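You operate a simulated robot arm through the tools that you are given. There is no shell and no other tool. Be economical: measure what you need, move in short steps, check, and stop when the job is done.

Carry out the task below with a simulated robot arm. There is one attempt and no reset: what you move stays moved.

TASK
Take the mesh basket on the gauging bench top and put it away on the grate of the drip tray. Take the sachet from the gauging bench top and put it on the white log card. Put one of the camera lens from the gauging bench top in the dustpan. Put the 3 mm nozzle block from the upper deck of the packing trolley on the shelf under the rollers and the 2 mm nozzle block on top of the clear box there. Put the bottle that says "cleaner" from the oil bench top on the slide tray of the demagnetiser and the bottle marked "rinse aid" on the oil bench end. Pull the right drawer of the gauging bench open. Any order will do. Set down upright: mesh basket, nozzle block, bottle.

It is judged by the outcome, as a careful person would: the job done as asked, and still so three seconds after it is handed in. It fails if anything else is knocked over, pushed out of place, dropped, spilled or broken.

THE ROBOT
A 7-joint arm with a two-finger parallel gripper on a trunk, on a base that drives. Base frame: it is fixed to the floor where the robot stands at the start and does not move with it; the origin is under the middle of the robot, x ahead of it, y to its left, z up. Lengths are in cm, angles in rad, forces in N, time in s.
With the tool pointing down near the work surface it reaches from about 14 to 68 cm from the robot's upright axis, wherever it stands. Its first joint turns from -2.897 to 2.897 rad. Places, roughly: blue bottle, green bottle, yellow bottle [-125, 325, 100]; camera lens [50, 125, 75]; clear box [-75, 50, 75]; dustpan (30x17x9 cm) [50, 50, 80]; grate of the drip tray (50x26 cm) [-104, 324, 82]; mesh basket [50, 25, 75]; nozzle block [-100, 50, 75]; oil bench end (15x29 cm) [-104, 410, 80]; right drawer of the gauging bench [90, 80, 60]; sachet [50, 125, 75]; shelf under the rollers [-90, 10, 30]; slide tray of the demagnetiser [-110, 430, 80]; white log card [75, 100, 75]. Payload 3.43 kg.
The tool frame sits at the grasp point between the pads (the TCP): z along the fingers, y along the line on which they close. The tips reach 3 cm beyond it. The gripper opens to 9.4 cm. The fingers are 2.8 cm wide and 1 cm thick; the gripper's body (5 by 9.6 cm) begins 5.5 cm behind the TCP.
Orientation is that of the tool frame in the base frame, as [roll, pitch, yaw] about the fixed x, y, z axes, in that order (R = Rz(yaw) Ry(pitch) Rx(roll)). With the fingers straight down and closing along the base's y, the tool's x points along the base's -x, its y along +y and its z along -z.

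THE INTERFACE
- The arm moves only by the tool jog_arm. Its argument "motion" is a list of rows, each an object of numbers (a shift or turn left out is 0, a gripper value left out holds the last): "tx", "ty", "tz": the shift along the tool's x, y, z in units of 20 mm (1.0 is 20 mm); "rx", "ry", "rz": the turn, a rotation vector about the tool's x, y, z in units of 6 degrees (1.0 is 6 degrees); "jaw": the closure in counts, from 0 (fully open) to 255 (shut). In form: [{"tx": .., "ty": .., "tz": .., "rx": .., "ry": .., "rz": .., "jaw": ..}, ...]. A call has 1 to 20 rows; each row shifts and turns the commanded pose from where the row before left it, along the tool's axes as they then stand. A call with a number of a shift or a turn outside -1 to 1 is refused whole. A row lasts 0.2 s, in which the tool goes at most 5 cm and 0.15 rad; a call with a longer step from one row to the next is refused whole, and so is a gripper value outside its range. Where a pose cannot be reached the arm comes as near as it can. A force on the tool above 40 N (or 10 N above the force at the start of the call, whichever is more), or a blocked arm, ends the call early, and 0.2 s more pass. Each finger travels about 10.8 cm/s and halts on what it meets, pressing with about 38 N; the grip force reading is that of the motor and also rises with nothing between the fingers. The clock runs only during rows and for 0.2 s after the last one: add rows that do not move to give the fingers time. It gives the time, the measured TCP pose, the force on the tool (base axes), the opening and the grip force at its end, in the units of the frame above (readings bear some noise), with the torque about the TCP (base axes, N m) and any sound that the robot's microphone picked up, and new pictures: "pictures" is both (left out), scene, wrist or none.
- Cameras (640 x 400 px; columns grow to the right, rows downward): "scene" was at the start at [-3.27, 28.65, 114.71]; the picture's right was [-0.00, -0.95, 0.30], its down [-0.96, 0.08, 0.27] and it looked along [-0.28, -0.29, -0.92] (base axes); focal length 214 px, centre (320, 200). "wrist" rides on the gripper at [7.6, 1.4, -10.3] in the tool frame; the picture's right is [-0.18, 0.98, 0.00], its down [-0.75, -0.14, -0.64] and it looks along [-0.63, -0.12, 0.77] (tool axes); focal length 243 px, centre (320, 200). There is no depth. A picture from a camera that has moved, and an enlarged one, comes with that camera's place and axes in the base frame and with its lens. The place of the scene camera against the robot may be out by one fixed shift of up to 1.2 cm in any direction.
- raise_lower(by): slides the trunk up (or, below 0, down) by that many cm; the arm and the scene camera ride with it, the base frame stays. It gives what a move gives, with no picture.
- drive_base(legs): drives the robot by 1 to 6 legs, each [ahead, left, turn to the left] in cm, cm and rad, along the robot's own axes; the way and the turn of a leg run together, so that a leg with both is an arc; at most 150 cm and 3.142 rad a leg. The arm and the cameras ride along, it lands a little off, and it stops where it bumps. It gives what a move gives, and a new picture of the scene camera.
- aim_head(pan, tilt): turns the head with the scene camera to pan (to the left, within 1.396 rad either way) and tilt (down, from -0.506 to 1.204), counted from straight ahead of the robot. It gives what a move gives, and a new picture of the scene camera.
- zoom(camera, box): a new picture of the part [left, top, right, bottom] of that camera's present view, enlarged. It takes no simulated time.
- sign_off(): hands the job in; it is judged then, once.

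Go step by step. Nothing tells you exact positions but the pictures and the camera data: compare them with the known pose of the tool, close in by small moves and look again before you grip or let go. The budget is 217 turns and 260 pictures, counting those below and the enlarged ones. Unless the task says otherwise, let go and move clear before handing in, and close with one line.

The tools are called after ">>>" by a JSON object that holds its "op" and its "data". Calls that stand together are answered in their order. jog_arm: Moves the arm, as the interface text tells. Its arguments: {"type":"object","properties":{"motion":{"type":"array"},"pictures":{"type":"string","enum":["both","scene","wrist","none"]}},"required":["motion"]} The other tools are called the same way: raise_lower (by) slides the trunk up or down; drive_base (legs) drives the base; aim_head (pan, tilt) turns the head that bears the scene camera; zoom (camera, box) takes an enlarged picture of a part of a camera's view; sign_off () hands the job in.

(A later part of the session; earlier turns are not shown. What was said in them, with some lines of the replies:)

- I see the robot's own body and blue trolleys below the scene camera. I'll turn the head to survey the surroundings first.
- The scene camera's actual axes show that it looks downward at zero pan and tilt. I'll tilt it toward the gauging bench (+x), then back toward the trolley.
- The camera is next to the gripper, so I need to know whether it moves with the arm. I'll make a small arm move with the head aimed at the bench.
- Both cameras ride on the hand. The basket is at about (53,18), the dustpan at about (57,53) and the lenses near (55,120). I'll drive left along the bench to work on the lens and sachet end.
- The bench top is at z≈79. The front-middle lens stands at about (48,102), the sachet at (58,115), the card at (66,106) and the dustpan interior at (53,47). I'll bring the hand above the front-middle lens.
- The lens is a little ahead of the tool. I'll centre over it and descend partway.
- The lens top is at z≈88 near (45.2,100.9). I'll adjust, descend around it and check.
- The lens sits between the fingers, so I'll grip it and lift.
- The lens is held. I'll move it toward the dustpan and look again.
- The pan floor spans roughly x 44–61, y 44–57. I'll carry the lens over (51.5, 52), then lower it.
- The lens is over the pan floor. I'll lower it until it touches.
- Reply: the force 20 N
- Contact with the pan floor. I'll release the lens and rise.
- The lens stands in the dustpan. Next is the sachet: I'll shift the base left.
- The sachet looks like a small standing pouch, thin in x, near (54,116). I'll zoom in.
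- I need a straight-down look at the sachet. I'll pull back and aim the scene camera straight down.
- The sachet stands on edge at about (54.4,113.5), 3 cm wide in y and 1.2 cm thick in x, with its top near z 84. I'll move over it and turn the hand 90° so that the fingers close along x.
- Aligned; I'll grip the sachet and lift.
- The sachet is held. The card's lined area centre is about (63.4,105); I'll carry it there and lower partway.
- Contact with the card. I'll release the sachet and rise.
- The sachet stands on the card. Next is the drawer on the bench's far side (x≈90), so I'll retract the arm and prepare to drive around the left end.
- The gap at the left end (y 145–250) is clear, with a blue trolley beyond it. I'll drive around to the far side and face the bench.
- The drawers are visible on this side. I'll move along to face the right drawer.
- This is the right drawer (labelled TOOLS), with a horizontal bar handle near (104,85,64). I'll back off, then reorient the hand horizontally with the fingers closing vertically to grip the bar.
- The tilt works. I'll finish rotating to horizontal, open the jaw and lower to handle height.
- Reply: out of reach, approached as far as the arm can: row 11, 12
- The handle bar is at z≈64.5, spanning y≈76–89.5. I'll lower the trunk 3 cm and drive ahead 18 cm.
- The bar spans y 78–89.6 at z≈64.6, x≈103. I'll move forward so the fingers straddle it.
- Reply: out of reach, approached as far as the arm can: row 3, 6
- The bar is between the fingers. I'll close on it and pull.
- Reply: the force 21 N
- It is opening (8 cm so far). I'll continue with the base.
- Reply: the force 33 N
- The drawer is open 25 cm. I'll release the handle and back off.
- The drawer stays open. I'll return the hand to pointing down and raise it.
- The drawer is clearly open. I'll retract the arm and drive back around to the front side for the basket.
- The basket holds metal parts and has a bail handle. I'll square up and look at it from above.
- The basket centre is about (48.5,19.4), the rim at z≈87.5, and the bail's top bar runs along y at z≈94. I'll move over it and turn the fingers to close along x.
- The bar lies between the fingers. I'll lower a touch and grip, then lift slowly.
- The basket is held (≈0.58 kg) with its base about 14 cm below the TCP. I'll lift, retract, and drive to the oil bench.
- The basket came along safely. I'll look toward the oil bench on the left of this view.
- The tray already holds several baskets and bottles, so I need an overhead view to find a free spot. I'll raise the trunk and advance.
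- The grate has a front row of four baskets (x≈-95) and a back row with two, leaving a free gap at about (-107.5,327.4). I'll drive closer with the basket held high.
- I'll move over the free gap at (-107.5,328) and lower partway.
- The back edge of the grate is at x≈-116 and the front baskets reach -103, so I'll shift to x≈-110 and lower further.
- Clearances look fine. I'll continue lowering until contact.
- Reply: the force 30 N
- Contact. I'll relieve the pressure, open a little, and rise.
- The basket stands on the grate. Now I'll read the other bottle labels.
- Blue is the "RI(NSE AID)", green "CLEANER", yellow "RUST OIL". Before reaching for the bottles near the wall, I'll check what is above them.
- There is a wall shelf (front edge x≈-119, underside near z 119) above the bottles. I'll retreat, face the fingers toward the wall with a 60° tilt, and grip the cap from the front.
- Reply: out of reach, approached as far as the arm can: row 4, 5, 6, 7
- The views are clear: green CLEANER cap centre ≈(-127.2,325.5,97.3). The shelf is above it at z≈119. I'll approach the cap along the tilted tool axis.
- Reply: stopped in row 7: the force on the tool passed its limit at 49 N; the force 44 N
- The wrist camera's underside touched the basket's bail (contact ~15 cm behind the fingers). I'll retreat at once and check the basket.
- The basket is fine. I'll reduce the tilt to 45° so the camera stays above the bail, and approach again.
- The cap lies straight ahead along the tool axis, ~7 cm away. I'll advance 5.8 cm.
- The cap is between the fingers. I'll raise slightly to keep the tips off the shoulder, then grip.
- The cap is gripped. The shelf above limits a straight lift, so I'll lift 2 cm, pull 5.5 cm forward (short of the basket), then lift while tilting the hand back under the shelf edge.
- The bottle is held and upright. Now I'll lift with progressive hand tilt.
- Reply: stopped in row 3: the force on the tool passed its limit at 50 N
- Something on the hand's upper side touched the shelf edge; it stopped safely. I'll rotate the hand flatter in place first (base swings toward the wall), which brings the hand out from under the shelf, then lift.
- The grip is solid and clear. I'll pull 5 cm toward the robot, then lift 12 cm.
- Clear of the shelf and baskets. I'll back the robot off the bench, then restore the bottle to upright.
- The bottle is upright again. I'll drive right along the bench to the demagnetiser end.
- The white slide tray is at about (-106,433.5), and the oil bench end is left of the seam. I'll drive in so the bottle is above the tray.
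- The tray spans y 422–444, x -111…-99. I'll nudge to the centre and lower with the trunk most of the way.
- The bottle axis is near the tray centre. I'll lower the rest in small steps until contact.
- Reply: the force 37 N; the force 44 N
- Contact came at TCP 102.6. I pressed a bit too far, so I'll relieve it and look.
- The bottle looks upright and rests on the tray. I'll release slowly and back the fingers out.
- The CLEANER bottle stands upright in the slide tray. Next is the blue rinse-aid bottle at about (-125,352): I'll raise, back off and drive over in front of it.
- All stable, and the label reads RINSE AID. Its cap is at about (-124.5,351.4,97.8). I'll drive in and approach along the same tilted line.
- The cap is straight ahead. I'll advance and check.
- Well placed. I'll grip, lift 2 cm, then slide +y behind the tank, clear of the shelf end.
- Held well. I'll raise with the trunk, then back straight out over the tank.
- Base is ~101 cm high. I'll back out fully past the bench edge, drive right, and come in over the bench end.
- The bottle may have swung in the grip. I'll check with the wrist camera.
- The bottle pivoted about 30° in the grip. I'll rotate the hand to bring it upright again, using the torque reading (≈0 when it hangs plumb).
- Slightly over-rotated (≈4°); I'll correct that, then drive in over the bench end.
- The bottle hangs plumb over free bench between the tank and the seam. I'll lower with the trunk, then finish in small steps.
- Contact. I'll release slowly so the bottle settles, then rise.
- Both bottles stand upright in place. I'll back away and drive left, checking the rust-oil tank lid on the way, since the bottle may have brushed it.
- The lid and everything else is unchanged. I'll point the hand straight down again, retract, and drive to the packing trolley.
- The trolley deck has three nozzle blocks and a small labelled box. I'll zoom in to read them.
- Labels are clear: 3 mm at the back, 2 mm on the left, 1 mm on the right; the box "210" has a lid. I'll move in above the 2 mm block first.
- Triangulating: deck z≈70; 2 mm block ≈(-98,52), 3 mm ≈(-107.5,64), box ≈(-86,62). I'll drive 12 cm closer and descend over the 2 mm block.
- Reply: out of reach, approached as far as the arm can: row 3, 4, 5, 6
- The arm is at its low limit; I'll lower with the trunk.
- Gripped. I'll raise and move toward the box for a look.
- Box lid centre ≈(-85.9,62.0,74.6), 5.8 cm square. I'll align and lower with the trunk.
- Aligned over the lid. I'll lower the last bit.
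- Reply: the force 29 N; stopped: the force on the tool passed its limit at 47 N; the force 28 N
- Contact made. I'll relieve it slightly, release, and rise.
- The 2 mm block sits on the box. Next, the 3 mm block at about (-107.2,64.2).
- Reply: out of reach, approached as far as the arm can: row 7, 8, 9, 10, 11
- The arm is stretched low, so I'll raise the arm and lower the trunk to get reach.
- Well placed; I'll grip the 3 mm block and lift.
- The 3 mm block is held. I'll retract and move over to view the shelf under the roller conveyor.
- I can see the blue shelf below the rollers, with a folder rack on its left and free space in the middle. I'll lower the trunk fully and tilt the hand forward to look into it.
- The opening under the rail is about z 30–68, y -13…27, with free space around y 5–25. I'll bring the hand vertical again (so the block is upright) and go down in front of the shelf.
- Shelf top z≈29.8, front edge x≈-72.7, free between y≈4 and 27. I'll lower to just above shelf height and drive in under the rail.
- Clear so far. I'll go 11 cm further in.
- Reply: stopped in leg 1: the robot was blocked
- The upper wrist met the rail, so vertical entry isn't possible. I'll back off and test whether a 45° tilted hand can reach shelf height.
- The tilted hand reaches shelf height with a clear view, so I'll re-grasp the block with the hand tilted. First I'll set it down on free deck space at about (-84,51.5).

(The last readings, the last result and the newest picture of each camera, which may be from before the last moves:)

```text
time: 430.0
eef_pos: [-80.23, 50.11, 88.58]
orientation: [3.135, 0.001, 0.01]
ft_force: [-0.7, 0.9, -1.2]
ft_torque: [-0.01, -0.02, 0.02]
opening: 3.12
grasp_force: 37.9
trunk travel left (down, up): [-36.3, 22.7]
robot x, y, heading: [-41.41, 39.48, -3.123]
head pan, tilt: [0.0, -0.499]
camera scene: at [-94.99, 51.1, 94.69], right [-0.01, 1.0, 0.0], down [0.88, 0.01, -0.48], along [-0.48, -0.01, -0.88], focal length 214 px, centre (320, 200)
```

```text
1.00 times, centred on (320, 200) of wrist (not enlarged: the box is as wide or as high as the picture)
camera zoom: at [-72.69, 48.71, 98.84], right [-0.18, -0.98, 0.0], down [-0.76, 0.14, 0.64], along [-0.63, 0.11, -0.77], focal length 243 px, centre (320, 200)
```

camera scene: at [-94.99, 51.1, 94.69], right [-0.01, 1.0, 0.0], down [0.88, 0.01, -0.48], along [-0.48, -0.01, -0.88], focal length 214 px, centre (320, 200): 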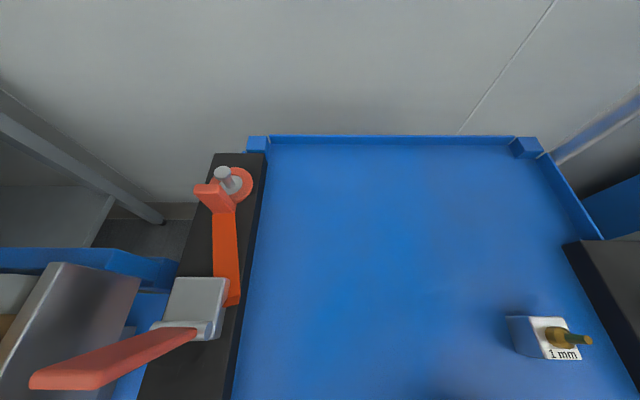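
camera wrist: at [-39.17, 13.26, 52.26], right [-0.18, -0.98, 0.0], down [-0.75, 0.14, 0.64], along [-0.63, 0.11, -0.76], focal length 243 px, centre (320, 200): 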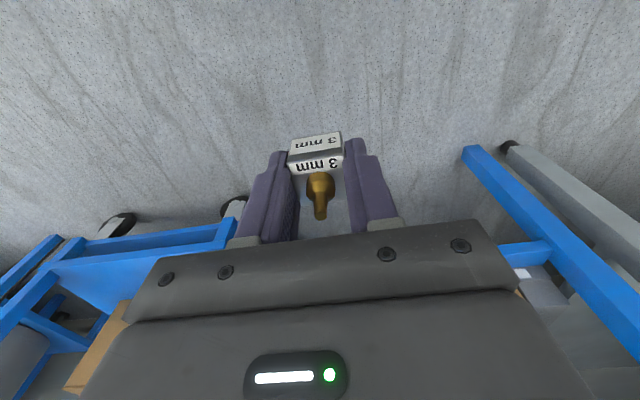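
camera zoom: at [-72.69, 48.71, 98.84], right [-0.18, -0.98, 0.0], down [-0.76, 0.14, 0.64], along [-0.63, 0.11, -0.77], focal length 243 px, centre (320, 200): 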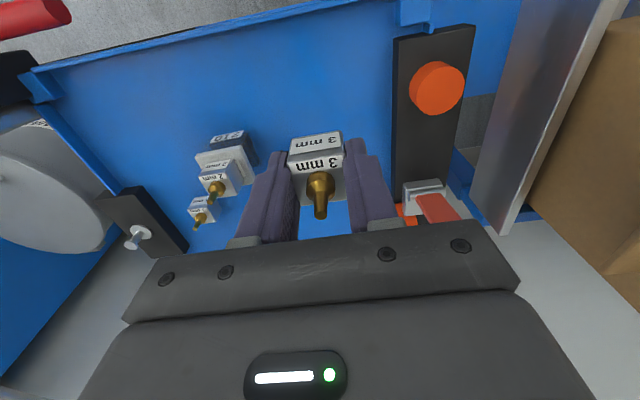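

>>> {"op": "jog_arm", "data": {"motion": [{"tx": -0.95, "ty": -0.35}, {"tx": -0.95, "ty": -0.35}, {"tz": 1}, {"tz": 1}, {"tz": 1}, {"tz": 1}, {"tz": 1}, {"tz": 1}, {"tz": 1}, {"tz": 0.25}, {}], "pictures": "none"}}

>>> {"op": "jog_arm", "data": {"motion": [{"tz": 0.12}, {"tz": 0.12}, {}], "pictures": "wrist"}}

```text
time: 432.4
eef_pos: [-84.16, 51.31, 74.06]
orientation: [3.137, 0.0, 0.008]
ft_force: [-0.4, -0.2, -0.9]
ft_torque: [-0.02, -0.04, 0.03]
opening: 3.11
grasp_force: 38.2
trunk travel left (down, up): [-36.3, 22.7]
robot x, y, heading: [-41.25, 39.27, -3.125]
head pan, tilt: [0.0, -0.499]
```

```text
time: 433.2
eef_pos: [-84.06, 51.35, 73.68]
orientation: [3.136, 0.001, 0.008]
ft_force: [0.1, -0.2, 4.1]
ft_torque: [0.07, 0.06, 0.01]
opening: 3.13
grasp_force: 38.0
trunk travel left (down, up): [-36.3, 22.7]
robot x, y, heading: [-41.61, 39.35, -3.129]
head pan, tilt: [0.0, -0.499]
camera wrist: at [-76.47, 49.93, 83.91], right [-0.18, -0.98, 0.0], down [-0.75, 0.14, 0.64], along [-0.63, 0.11, -0.77], focal length 243 px, centre (320, 200)
```

wrist: 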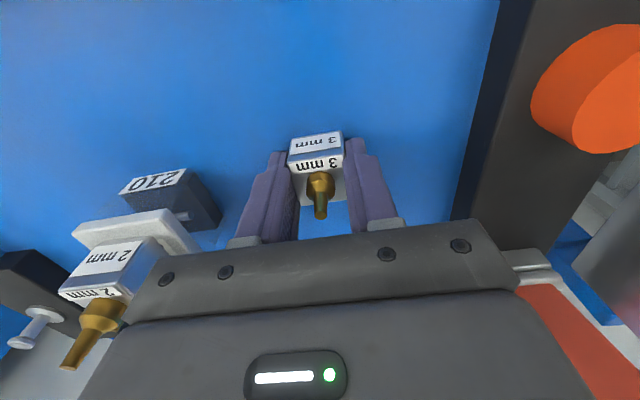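

I'll release, rise, tilt the hand 45° and come back down around the block.

>>> {"op": "jog_arm", "data": {"motion": [{"jaw": 160}, {"jaw": 145}, {"jaw": 130}, {"jaw": 110}, {}, {"tz": -0.6}, {"tz": -1}, {"tz": -1}, {"tz": -1}, {"tz": -1}, {"tz": -1}, {"tz": -1}, {}], "pictures": "none"}}

>>> {"op": "jog_arm", "data": {"motion": [{"ry": -1}, {"ry": -1}, {"ry": -1}, {"ry": -1}, {"ry": -1}, {"ry": -1}, {"ry": -1}, {"ry": -0.5}, {}, {"tx": 0.5, "tz": -0.5}, {"tx": 0.5, "tz": 0.5}, {"tx": 0.5, "tz": 0.5}, {"tx": 0.5, "tz": 0.5}, {}], "pictures": "both"}}

```text
time: 436.0
eef_pos: [-84.11, 51.64, 86.88]
orientation: [3.136, 0.0, 0.007]
ft_force: [-1.0, -0.1, 1.3]
ft_torque: [0.0, -0.02, -0.01]
opening: 5.32
grasp_force: 0.0
trunk travel left (down, up): [-36.3, 22.7]
robot x, y, heading: [-41.63, 39.3, -3.126]
head pan, tilt: [0.0, -0.499]
```

```text
time: 439.0
eef_pos: [-82.57, 51.32, 82.51]
orientation: [3.134, 0.786, 0.003]
ft_force: [0.7, 0.7, 0.0]
ft_torque: [0.03, 0.0, -0.01]
opening: 5.33
grasp_force: 0.0
trunk travel left (down, up): [-36.3, 22.7]
robot x, y, heading: [-41.62, 39.6, -3.13]
head pan, tilt: [0.0, -0.499]
camera scene: at [-88.42, 52.46, 97.44], right [-0.01, 1.0, 0.0], down [0.28, 0.0, -0.96], along [-0.96, -0.01, -0.28], focal length 214 px, centre (320, 200)
camera wrist: at [-69.95, 49.95, 84.43], right [-0.12, -0.98, 0.13], down [-0.08, 0.15, 0.99], along [-0.99, 0.11, -0.1], focal length 243 px, centre (320, 200)
```

scene: 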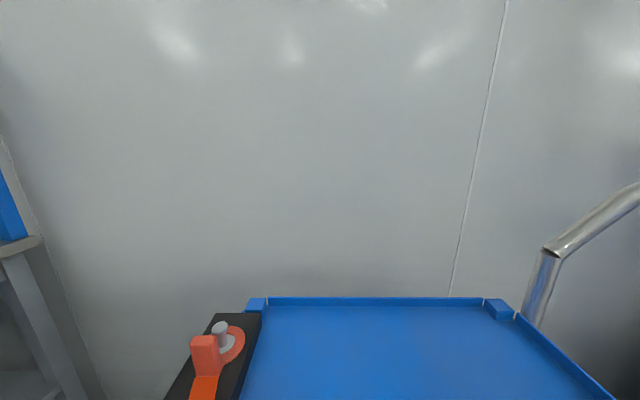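
wrist: 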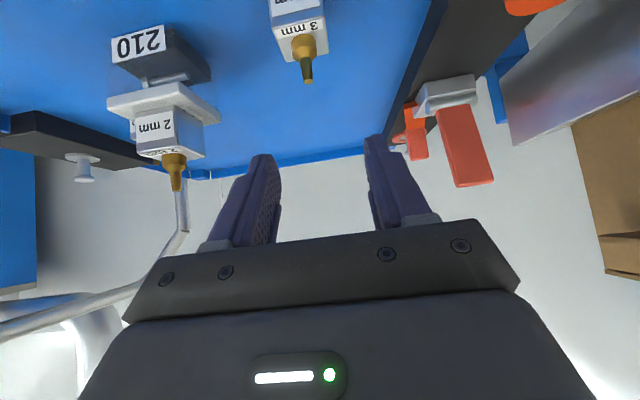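

Aligned in y. I'll descend 9 cm straight down.

>>> {"op": "jog_arm", "data": {"motion": [{"tx": 0.7, "tz": 0.7}, {"tx": 0.7, "tz": 0.7}, {"tx": 0.7, "tz": 0.7}, {"tx": 0.5, "tz": 0.5}, {"tx": 0.35, "tz": 0.35}, {}], "pictures": "wrist"}}

```text
time: 440.4
eef_pos: [-82.55, 51.43, 74.23]
orientation: [3.134, 0.784, 0.004]
ft_force: [-0.4, 0.0, -0.2]
ft_torque: [0.02, -0.01, -0.02]
opening: 5.35
grasp_force: 0.0
trunk travel left (down, up): [-36.3, 22.7]
robot x, y, heading: [-41.32, 39.4, -3.131]
head pan, tilt: [0.0, -0.499]
camera wrist: at [-69.93, 50.06, 76.12], right [-0.12, -0.98, 0.14], down [-0.08, 0.15, 0.99], along [-0.99, 0.11, -0.1], focal length 243 px, centre (320, 200)
```

wrist: 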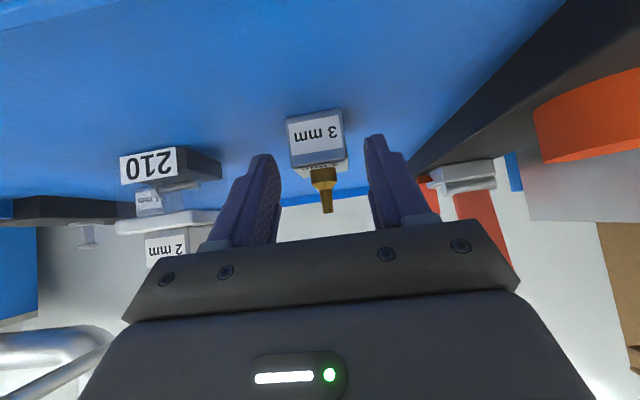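

>>> {"op": "jog_arm", "data": {"motion": [{"tz": 0.44, "tx": 0.03}, {}, {"jaw": 130}, {"jaw": 160}, {"jaw": 220}, {"jaw": 220}, {}], "pictures": "wrist"}}

```text
time: 442.0
eef_pos: [-83.04, 51.41, 73.71]
orientation: [3.135, 0.784, 0.004]
ft_force: [-0.7, -0.1, 0.3]
ft_torque: [0.04, 0.0, 0.03]
opening: 3.13
grasp_force: 37.8
trunk travel left (down, up): [-36.3, 22.7]
robot x, y, heading: [-41.23, 39.42, -3.125]
head pan, tilt: [0.0, -0.499]
camera wrist: at [-70.5, 50.05, 75.43], right [-0.12, -0.98, 0.14], down [-0.08, 0.15, 0.99], along [-0.99, 0.11, -0.1], focal length 243 px, centre (320, 200)
```

wrist: 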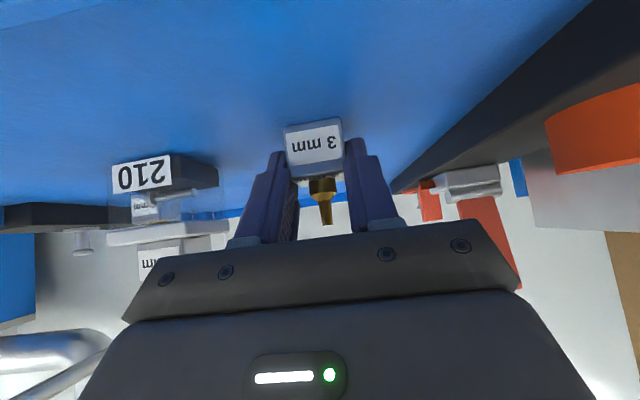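

Held upright in a tilted hand. I'll lift, back out, and return to the shelf.

>>> {"op": "jog_arm", "data": {"motion": [{"tx": -0.5, "tz": -0.5}, {"tx": -0.7, "tz": -0.7}, {"tx": -0.7, "tz": -0.7}, {"tx": -0.7, "tz": -0.7}, {"tx": -0.7, "tz": -0.7}, {"tx": -0.7, "tz": -0.7}, {}], "pictures": "wrist"}}

>>> {"op": "drive_base", "data": {"legs": [[-38, 0, 0], [0, 38, 0]]}}

>>> {"op": "raise_lower", "data": {"by": -36}}

>>> {"op": "jog_arm", "data": {"motion": [{"tx": 0.7, "tz": 0.7}, {"tx": 0.7, "tz": 0.7}, {"tx": 0.7, "tz": 0.7}, {"tx": 0.7, "tz": 0.7}, {}], "pictures": "both"}}

```text
time: 443.6
eef_pos: [-82.93, 51.43, 84.77]
orientation: [3.134, 0.785, 0.004]
ft_force: [-0.3, -0.3, -1.2]
ft_torque: [-0.02, -0.04, 0.01]
opening: 3.12
grasp_force: 38.5
trunk travel left (down, up): [-36.3, 22.7]
robot x, y, heading: [-41.57, 39.64, -3.126]
head pan, tilt: [0.0, -0.499]
camera wrist: at [-70.41, 50.09, 86.61], right [-0.12, -0.98, 0.13], down [-0.08, 0.15, 0.99], along [-0.99, 0.11, -0.1], focal length 243 px, centre (320, 200)
```

wrist: 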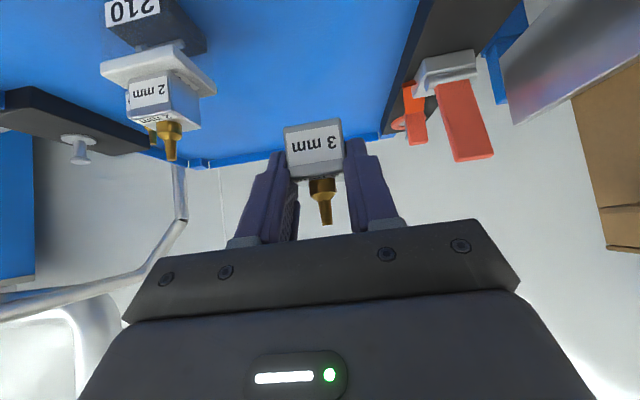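

```text
time: 448.0
eef_pos: [-43.62, 15.44, 84.67]
orientation: [3.135, 0.785, -0.006]
ft_force: [-1.0, 0.1, -1.1]
ft_torque: [-0.01, -0.01, 0.01]
opening: 3.14
grasp_force: 37.9
trunk travel left (down, up): [-36.3, 22.7]
robot x, y, heading: [-2.08, 2.73, -3.147]
head pan, tilt: [0.0, -0.499]
camera scene: at [-49.51, 16.56, 99.61], right [0.0, 1.0, 0.0], down [0.28, -0.01, -0.96], along [-0.96, 0.0, -0.28], focal length 214 px, centre (320, 200)
```

scene: 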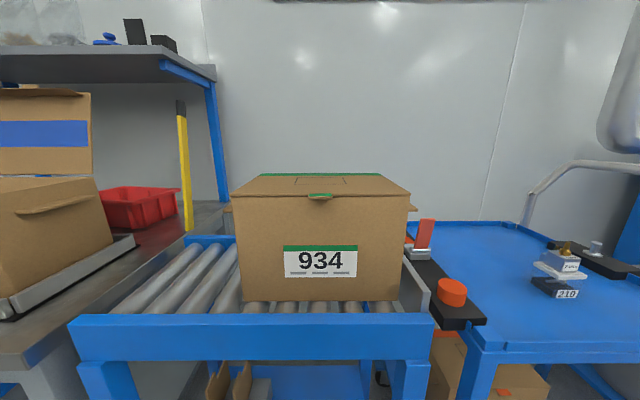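

```text
time: 451.5
eef_pos: [-43.63, 15.43, 48.7]
orientation: [3.135, 0.787, -0.009]
ft_force: [-0.5, -0.7, -1.4]
ft_torque: [-0.02, -0.03, 0.01]
opening: 3.16
grasp_force: 37.5
trunk travel left (down, up): [-0.3, 58.7]
robot x, y, heading: [-2.28, 2.76, -3.141]
head pan, tilt: [0.0, -0.499]
```

```text
time: 452.7
eef_pos: [-43.51, 15.46, 40.91]
orientation: [3.136, 0.786, -0.01]
ft_force: [-0.9, 0.1, -0.9]
ft_torque: [-0.01, -0.02, -0.01]
opening: 3.14
grasp_force: 38.2
trunk travel left (down, up): [-0.3, 58.7]
robot x, y, heading: [-2.24, 3.31, -3.139]
head pan, tilt: [0.0, -0.499]
camera scene: at [-49.47, 16.65, 55.7], right [0.0, 1.0, 0.0], down [0.28, -0.01, -0.96], along [-0.96, 0.0, -0.28], focal length 214 px, centre (320, 200)
camera wrist: at [-31.02, 13.91, 42.69], right [-0.13, -0.98, 0.14], down [-0.08, 0.15, 0.99], along [-0.99, 0.12, -0.1], focal length 243 px, centre (320, 200)
```

scene: 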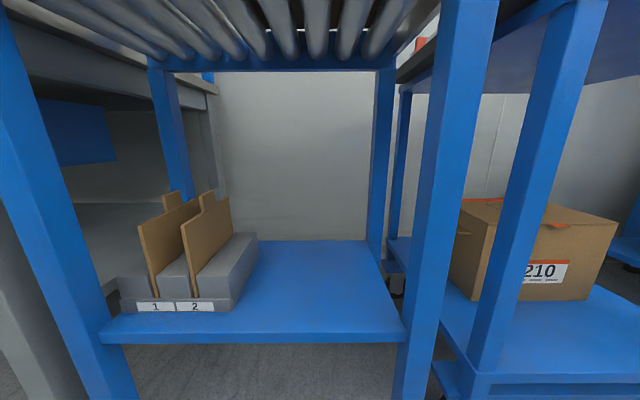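
wrist: 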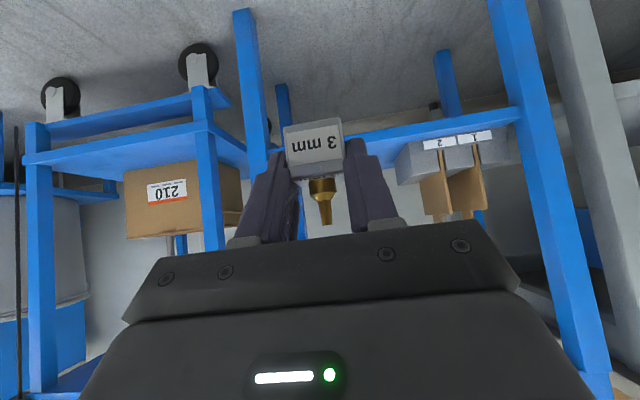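

The conveyor and shelf look undisturbed. I'll lower slightly and drive in.

>>> {"op": "jog_arm", "data": {"motion": [{"tx": 0.6, "tz": 0.6}, {"tx": 0.5, "tz": 0.5}, {}], "pictures": "none"}}

>>> {"op": "drive_base", "data": {"legs": [[24, 0, 0], [11, 0, 0]]}}

>>> {"op": "zoom", "data": {"camera": "wrist", "box": [0, 0, 640, 400]}}

```text
time: 453.5
eef_pos: [-43.69, 15.54, 37.72]
orientation: [3.136, 0.785, -0.009]
ft_force: [0.9, -0.3, -0.7]
ft_torque: [-0.02, -0.02, 0.02]
opening: 3.13
grasp_force: 38.2
trunk travel left (down, up): [-0.3, 58.7]
robot x, y, heading: [-2.17, 3.41, -3.14]
head pan, tilt: [0.0, -0.499]
```

```text
time: 456.1
eef_pos: [-76.12, 15.52, 37.46]
orientation: [3.128, 0.772, -0.025]
ft_force: [0.0, -0.7, -0.4]
ft_torque: [-0.02, -0.03, -0.01]
opening: 3.18
grasp_force: 38.3
trunk travel left (down, up): [-0.3, 58.7]
robot x, y, heading: [-35.78, 2.97, 3.137]
head pan, tilt: [0.0, -0.499]
stopped in leg 2: the robot was blocked; the commanded pose is now the measured one
camera scene: at [-82.18, 16.91, 52.24], right [0.02, 1.0, -0.01], down [0.3, -0.01, -0.95], along [-0.95, 0.01, -0.3], focal length 214 px, centre (320, 200)
```

scene: 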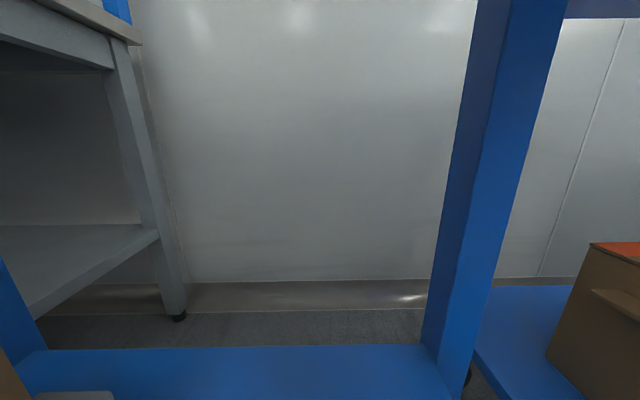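

```text
1.00 times, centred on (320, 200) of wrist (not enlarged: the box is as wide or as high as the picture)
camera zoom: at [-63.55, 13.89, 39.52], right [-0.15, -0.98, 0.14], down [-0.09, 0.15, 0.98], along [-0.98, 0.13, -0.11], focal length 243 px, centre (320, 200)
```

zoom: 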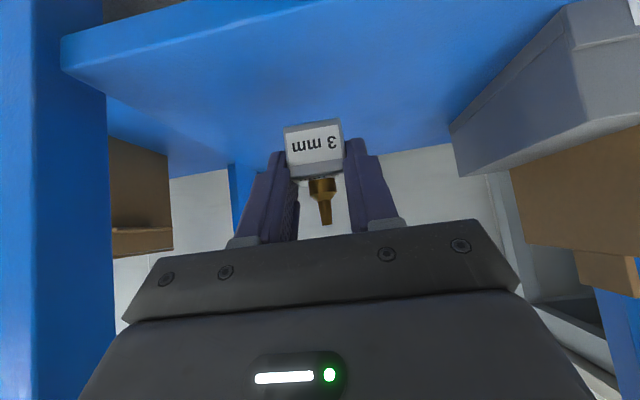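

Blocked again, but the block is already ~3 cm inside the shelf's front edge. I'll ease back slightly and lower here.

>>> {"op": "drive_base", "data": {"legs": [[-0.8, 0, 0]]}}

>>> {"op": "jog_arm", "data": {"motion": [{"tx": 0.35, "tz": 0.36}, {"tx": 0.35, "tz": 0.36}, {"tx": 0.18, "tz": 0.18}, {}], "pictures": "both"}}

```text
time: 456.9
eef_pos: [-75.65, 15.58, 37.37]
orientation: [3.13, 0.768, -0.024]
ft_force: [0.4, 0.2, -1.3]
ft_torque: [0.01, -0.02, 0.01]
opening: 3.15
grasp_force: 37.3
trunk travel left (down, up): [-0.3, 58.7]
robot x, y, heading: [-35.68, 3.21, 3.135]
head pan, tilt: [0.0, -0.499]
camera scene: at [-81.81, 16.96, 52.03], right [0.02, 1.0, -0.01], down [0.3, -0.01, -0.95], along [-0.95, 0.01, -0.3], focal length 214 px, centre (320, 200)
```

scene: 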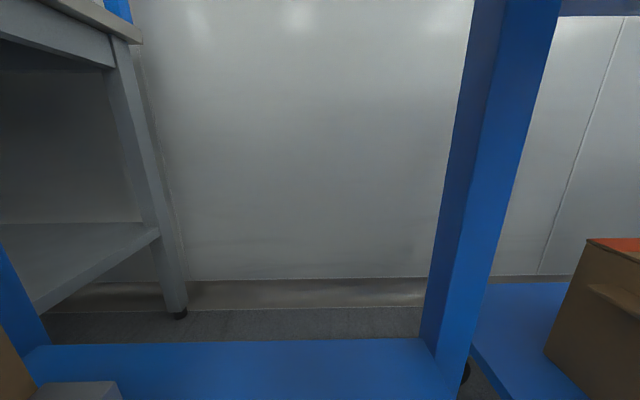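

```text
time: 457.9
eef_pos: [-75.65, 15.6, 34.75]
orientation: [3.129, 0.768, -0.024]
ft_force: [0.2, -0.4, -0.8]
ft_torque: [0.01, -0.02, 0.0]
opening: 3.11
grasp_force: 38.3
trunk travel left (down, up): [-0.3, 58.7]
robot x, y, heading: [-35.81, 2.57, 3.135]
head pan, tilt: [0.0, -0.499]
camera scene: at [-81.87, 16.98, 49.54], right [0.02, 1.0, -0.01], down [0.3, -0.01, -0.95], along [-0.95, 0.01, -0.3], focal length 214 px, centre (320, 200)
camera wrist: at [-63.2, 13.95, 36.87], right [-0.15, -0.98, 0.14], down [-0.09, 0.15, 0.98], along [-0.98, 0.13, -0.11], focal length 243 px, centre (320, 200)
```

scene: 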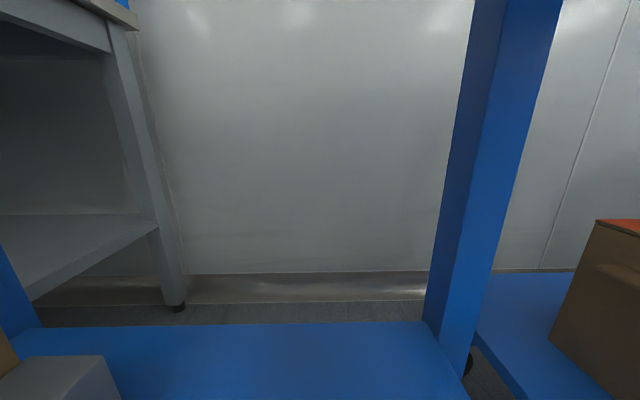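
wrist: 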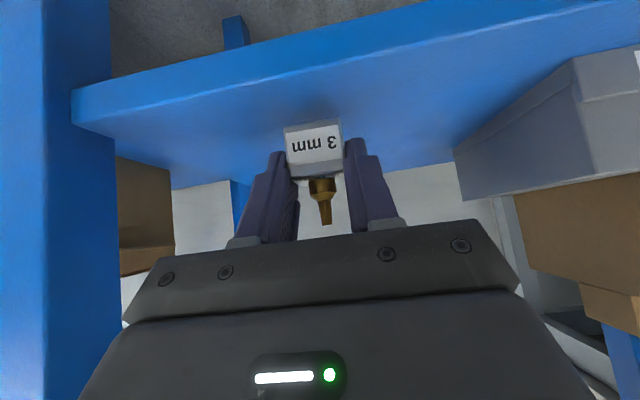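

The block is over the shelf. I'll push 2 cm deeper with the arm and lower to contact.

>>> {"op": "jog_arm", "data": {"motion": [{"tx": -0.36, "tz": 0.35}, {"tx": -0.36, "tz": 0.35}, {"tx": -0.36, "tz": 0.35}, {}], "pictures": "none"}}

>>> {"op": "jog_arm", "data": {"motion": [{"tx": 0.17, "tz": 0.175}, {"tx": 0.17, "tz": 0.175}, {}], "pictures": "none"}}

```text
time: 458.9
eef_pos: [-78.17, 15.78, 34.65]
orientation: [3.126, 0.765, -0.029]
ft_force: [0.4, -0.4, -0.5]
ft_torque: [0.02, 0.01, 0.04]
opening: 3.11
grasp_force: 38.1
trunk travel left (down, up): [-0.3, 58.7]
robot x, y, heading: [-35.09, 3.15, 3.134]
head pan, tilt: [0.0, -0.499]
```

```text
time: 459.7
eef_pos: [-78.66, 15.63, 34.09]
orientation: [3.13, 0.773, -0.023]
ft_force: [0.3, 0.0, -0.9]
ft_torque: [-0.03, 0.03, 0.03]
opening: 3.16
grasp_force: 38.2
trunk travel left (down, up): [-0.3, 58.7]
robot x, y, heading: [-35.6, 2.88, 3.134]
head pan, tilt: [0.0, -0.499]
```

>>> {"op": "jog_arm", "data": {"motion": [{"tx": 0.1, "tz": 0.1}, {"tx": 0.1, "tz": 0.1}, {}], "pictures": "wrist"}}

```text
time: 460.5
eef_pos: [-78.83, 15.72, 33.58]
orientation: [3.129, 0.774, -0.02]
ft_force: [-1.8, -0.4, 30.0]
ft_torque: [0.16, 0.48, 0.01]
opening: 3.13
grasp_force: 38.3
trunk travel left (down, up): [-0.3, 58.7]
robot x, y, heading: [-35.65, 2.58, 3.136]
head pan, tilt: [0.0, -0.499]
camera wrist: at [-66.24, 13.95, 35.42], right [-0.14, -0.98, 0.14], down [-0.09, 0.15, 0.98], along [-0.99, 0.13, -0.11], focal length 243 px, centre (320, 200)
```

wrist: 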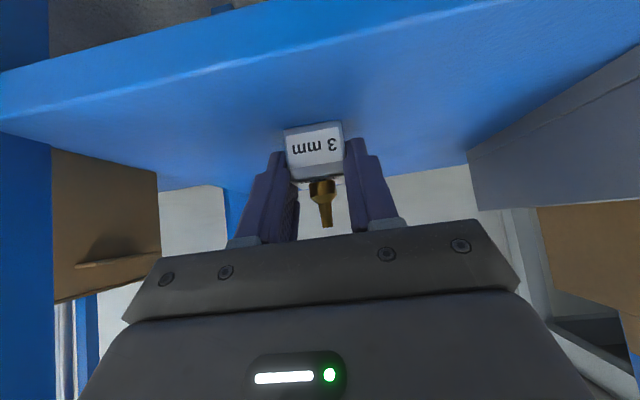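

Contact at shelf level, well inside the edge. I'll release and back out along the tool axis, slowly.

>>> {"op": "jog_arm", "data": {"motion": [{"tx": -0.08, "tz": -0.08}, {"jaw": 160}, {"jaw": 150}, {"jaw": 140}, {"jaw": 125}, {"jaw": 105}, {"jaw": 90}, {}, {"tz": -0.4}, {"tz": -0.6}, {"tz": -0.8}, {}], "pictures": "both"}}

```text
time: 463.1
eef_pos: [-76.31, 15.69, 36.14]
orientation: [3.13, 0.767, -0.025]
ft_force: [0.4, -0.2, -0.5]
ft_torque: [-0.02, -0.03, 0.04]
opening: 6.07
grasp_force: 0.1
trunk travel left (down, up): [-0.3, 58.7]
robot x, y, heading: [-35.35, 2.84, 3.13]
head pan, tilt: [0.0, -0.499]
camera scene: at [-82.3, 17.01, 50.87], right [0.02, 1.0, -0.01], down [0.3, -0.01, -0.95], along [-0.95, 0.01, -0.3], focal length 214 px, centre (320, 200)
camera wrist: at [-63.65, 13.99, 38.19], right [-0.15, -0.98, 0.14], down [-0.09, 0.15, 0.98], along [-0.98, 0.13, -0.11], focal length 243 px, centre (320, 200)
```

scene: 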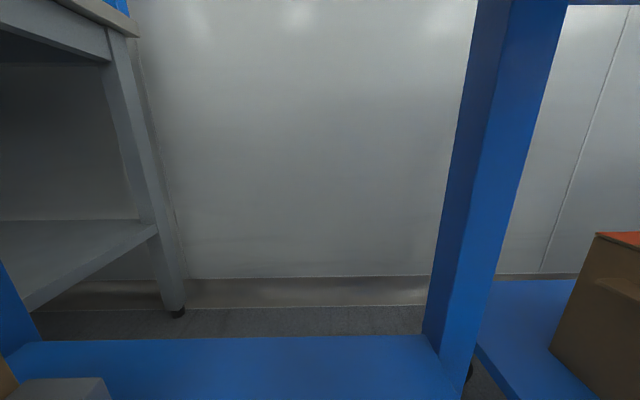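
wrist: 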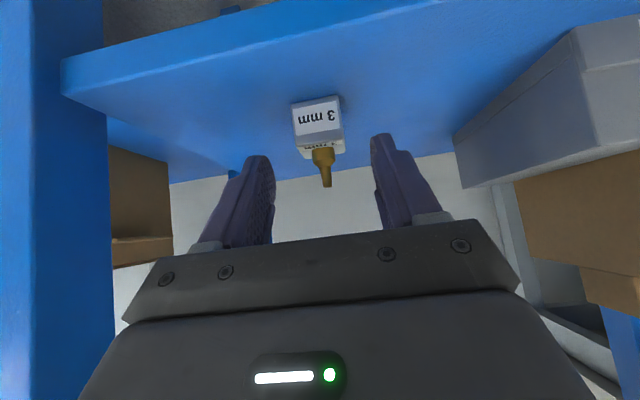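

The 3 mm block stands on the shelf. I'll back straight out and look.

>>> {"op": "drive_base", "data": {"legs": [[-35, 0, 0]]}}

>>> {"op": "zoom", "data": {"camera": "scene", "box": [80, 140, 480, 390]}}

```text
time: 465.4
eef_pos: [-40.7, 15.67, 36.11]
orientation: [3.131, 0.769, -0.036]
ft_force: [-1.0, -1.2, -0.6]
ft_torque: [0.03, 0.01, 0.04]
opening: 6.08
grasp_force: 0.1
trunk travel left (down, up): [-0.3, 58.7]
robot x, y, heading: [-0.06, 2.41, 3.122]
head pan, tilt: [0.0, -0.499]
camera scene: at [-46.88, 17.07, 50.82], right [0.03, 1.0, -0.01], down [0.3, -0.02, -0.95], along [-0.95, 0.02, -0.3], focal length 214 px, centre (320, 200)
```

scene: 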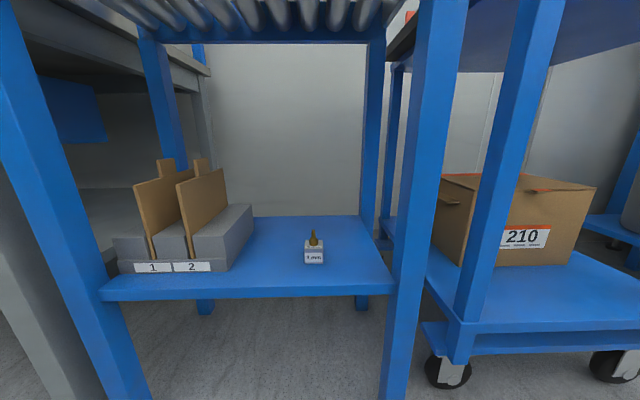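

```text
1.60 times, centred on (280, 265) of scene
camera zoom: at [-46.88, 17.07, 50.82], right [0.03, 1.0, -0.01], down [0.3, -0.02, -0.95], along [-0.95, 0.02, -0.3], focal length 343 px, centre (384, 96)
```

zoom: 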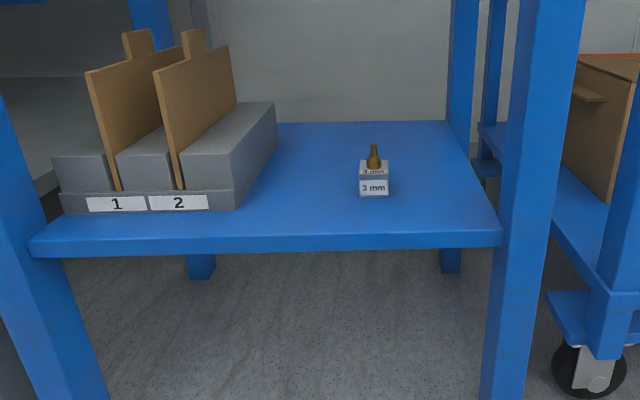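

All items are in place, the robot is clear, and the 3 mm block stands upright on the shelf. I'm handing in.

>>> {"op": "sign_off", "data": {}}

```text
The job is handed in.
```

The job is handed in: the basket, sachet, one lens, both nozzle blocks and both bottles are in their asked places, and the right drawer is open. I bumped a few things on the way (the basket's handle, the shelf above the bottles, probably the oil-tank lid, and the roller frame twice), and saw nothing moved or knocked over afterwards.
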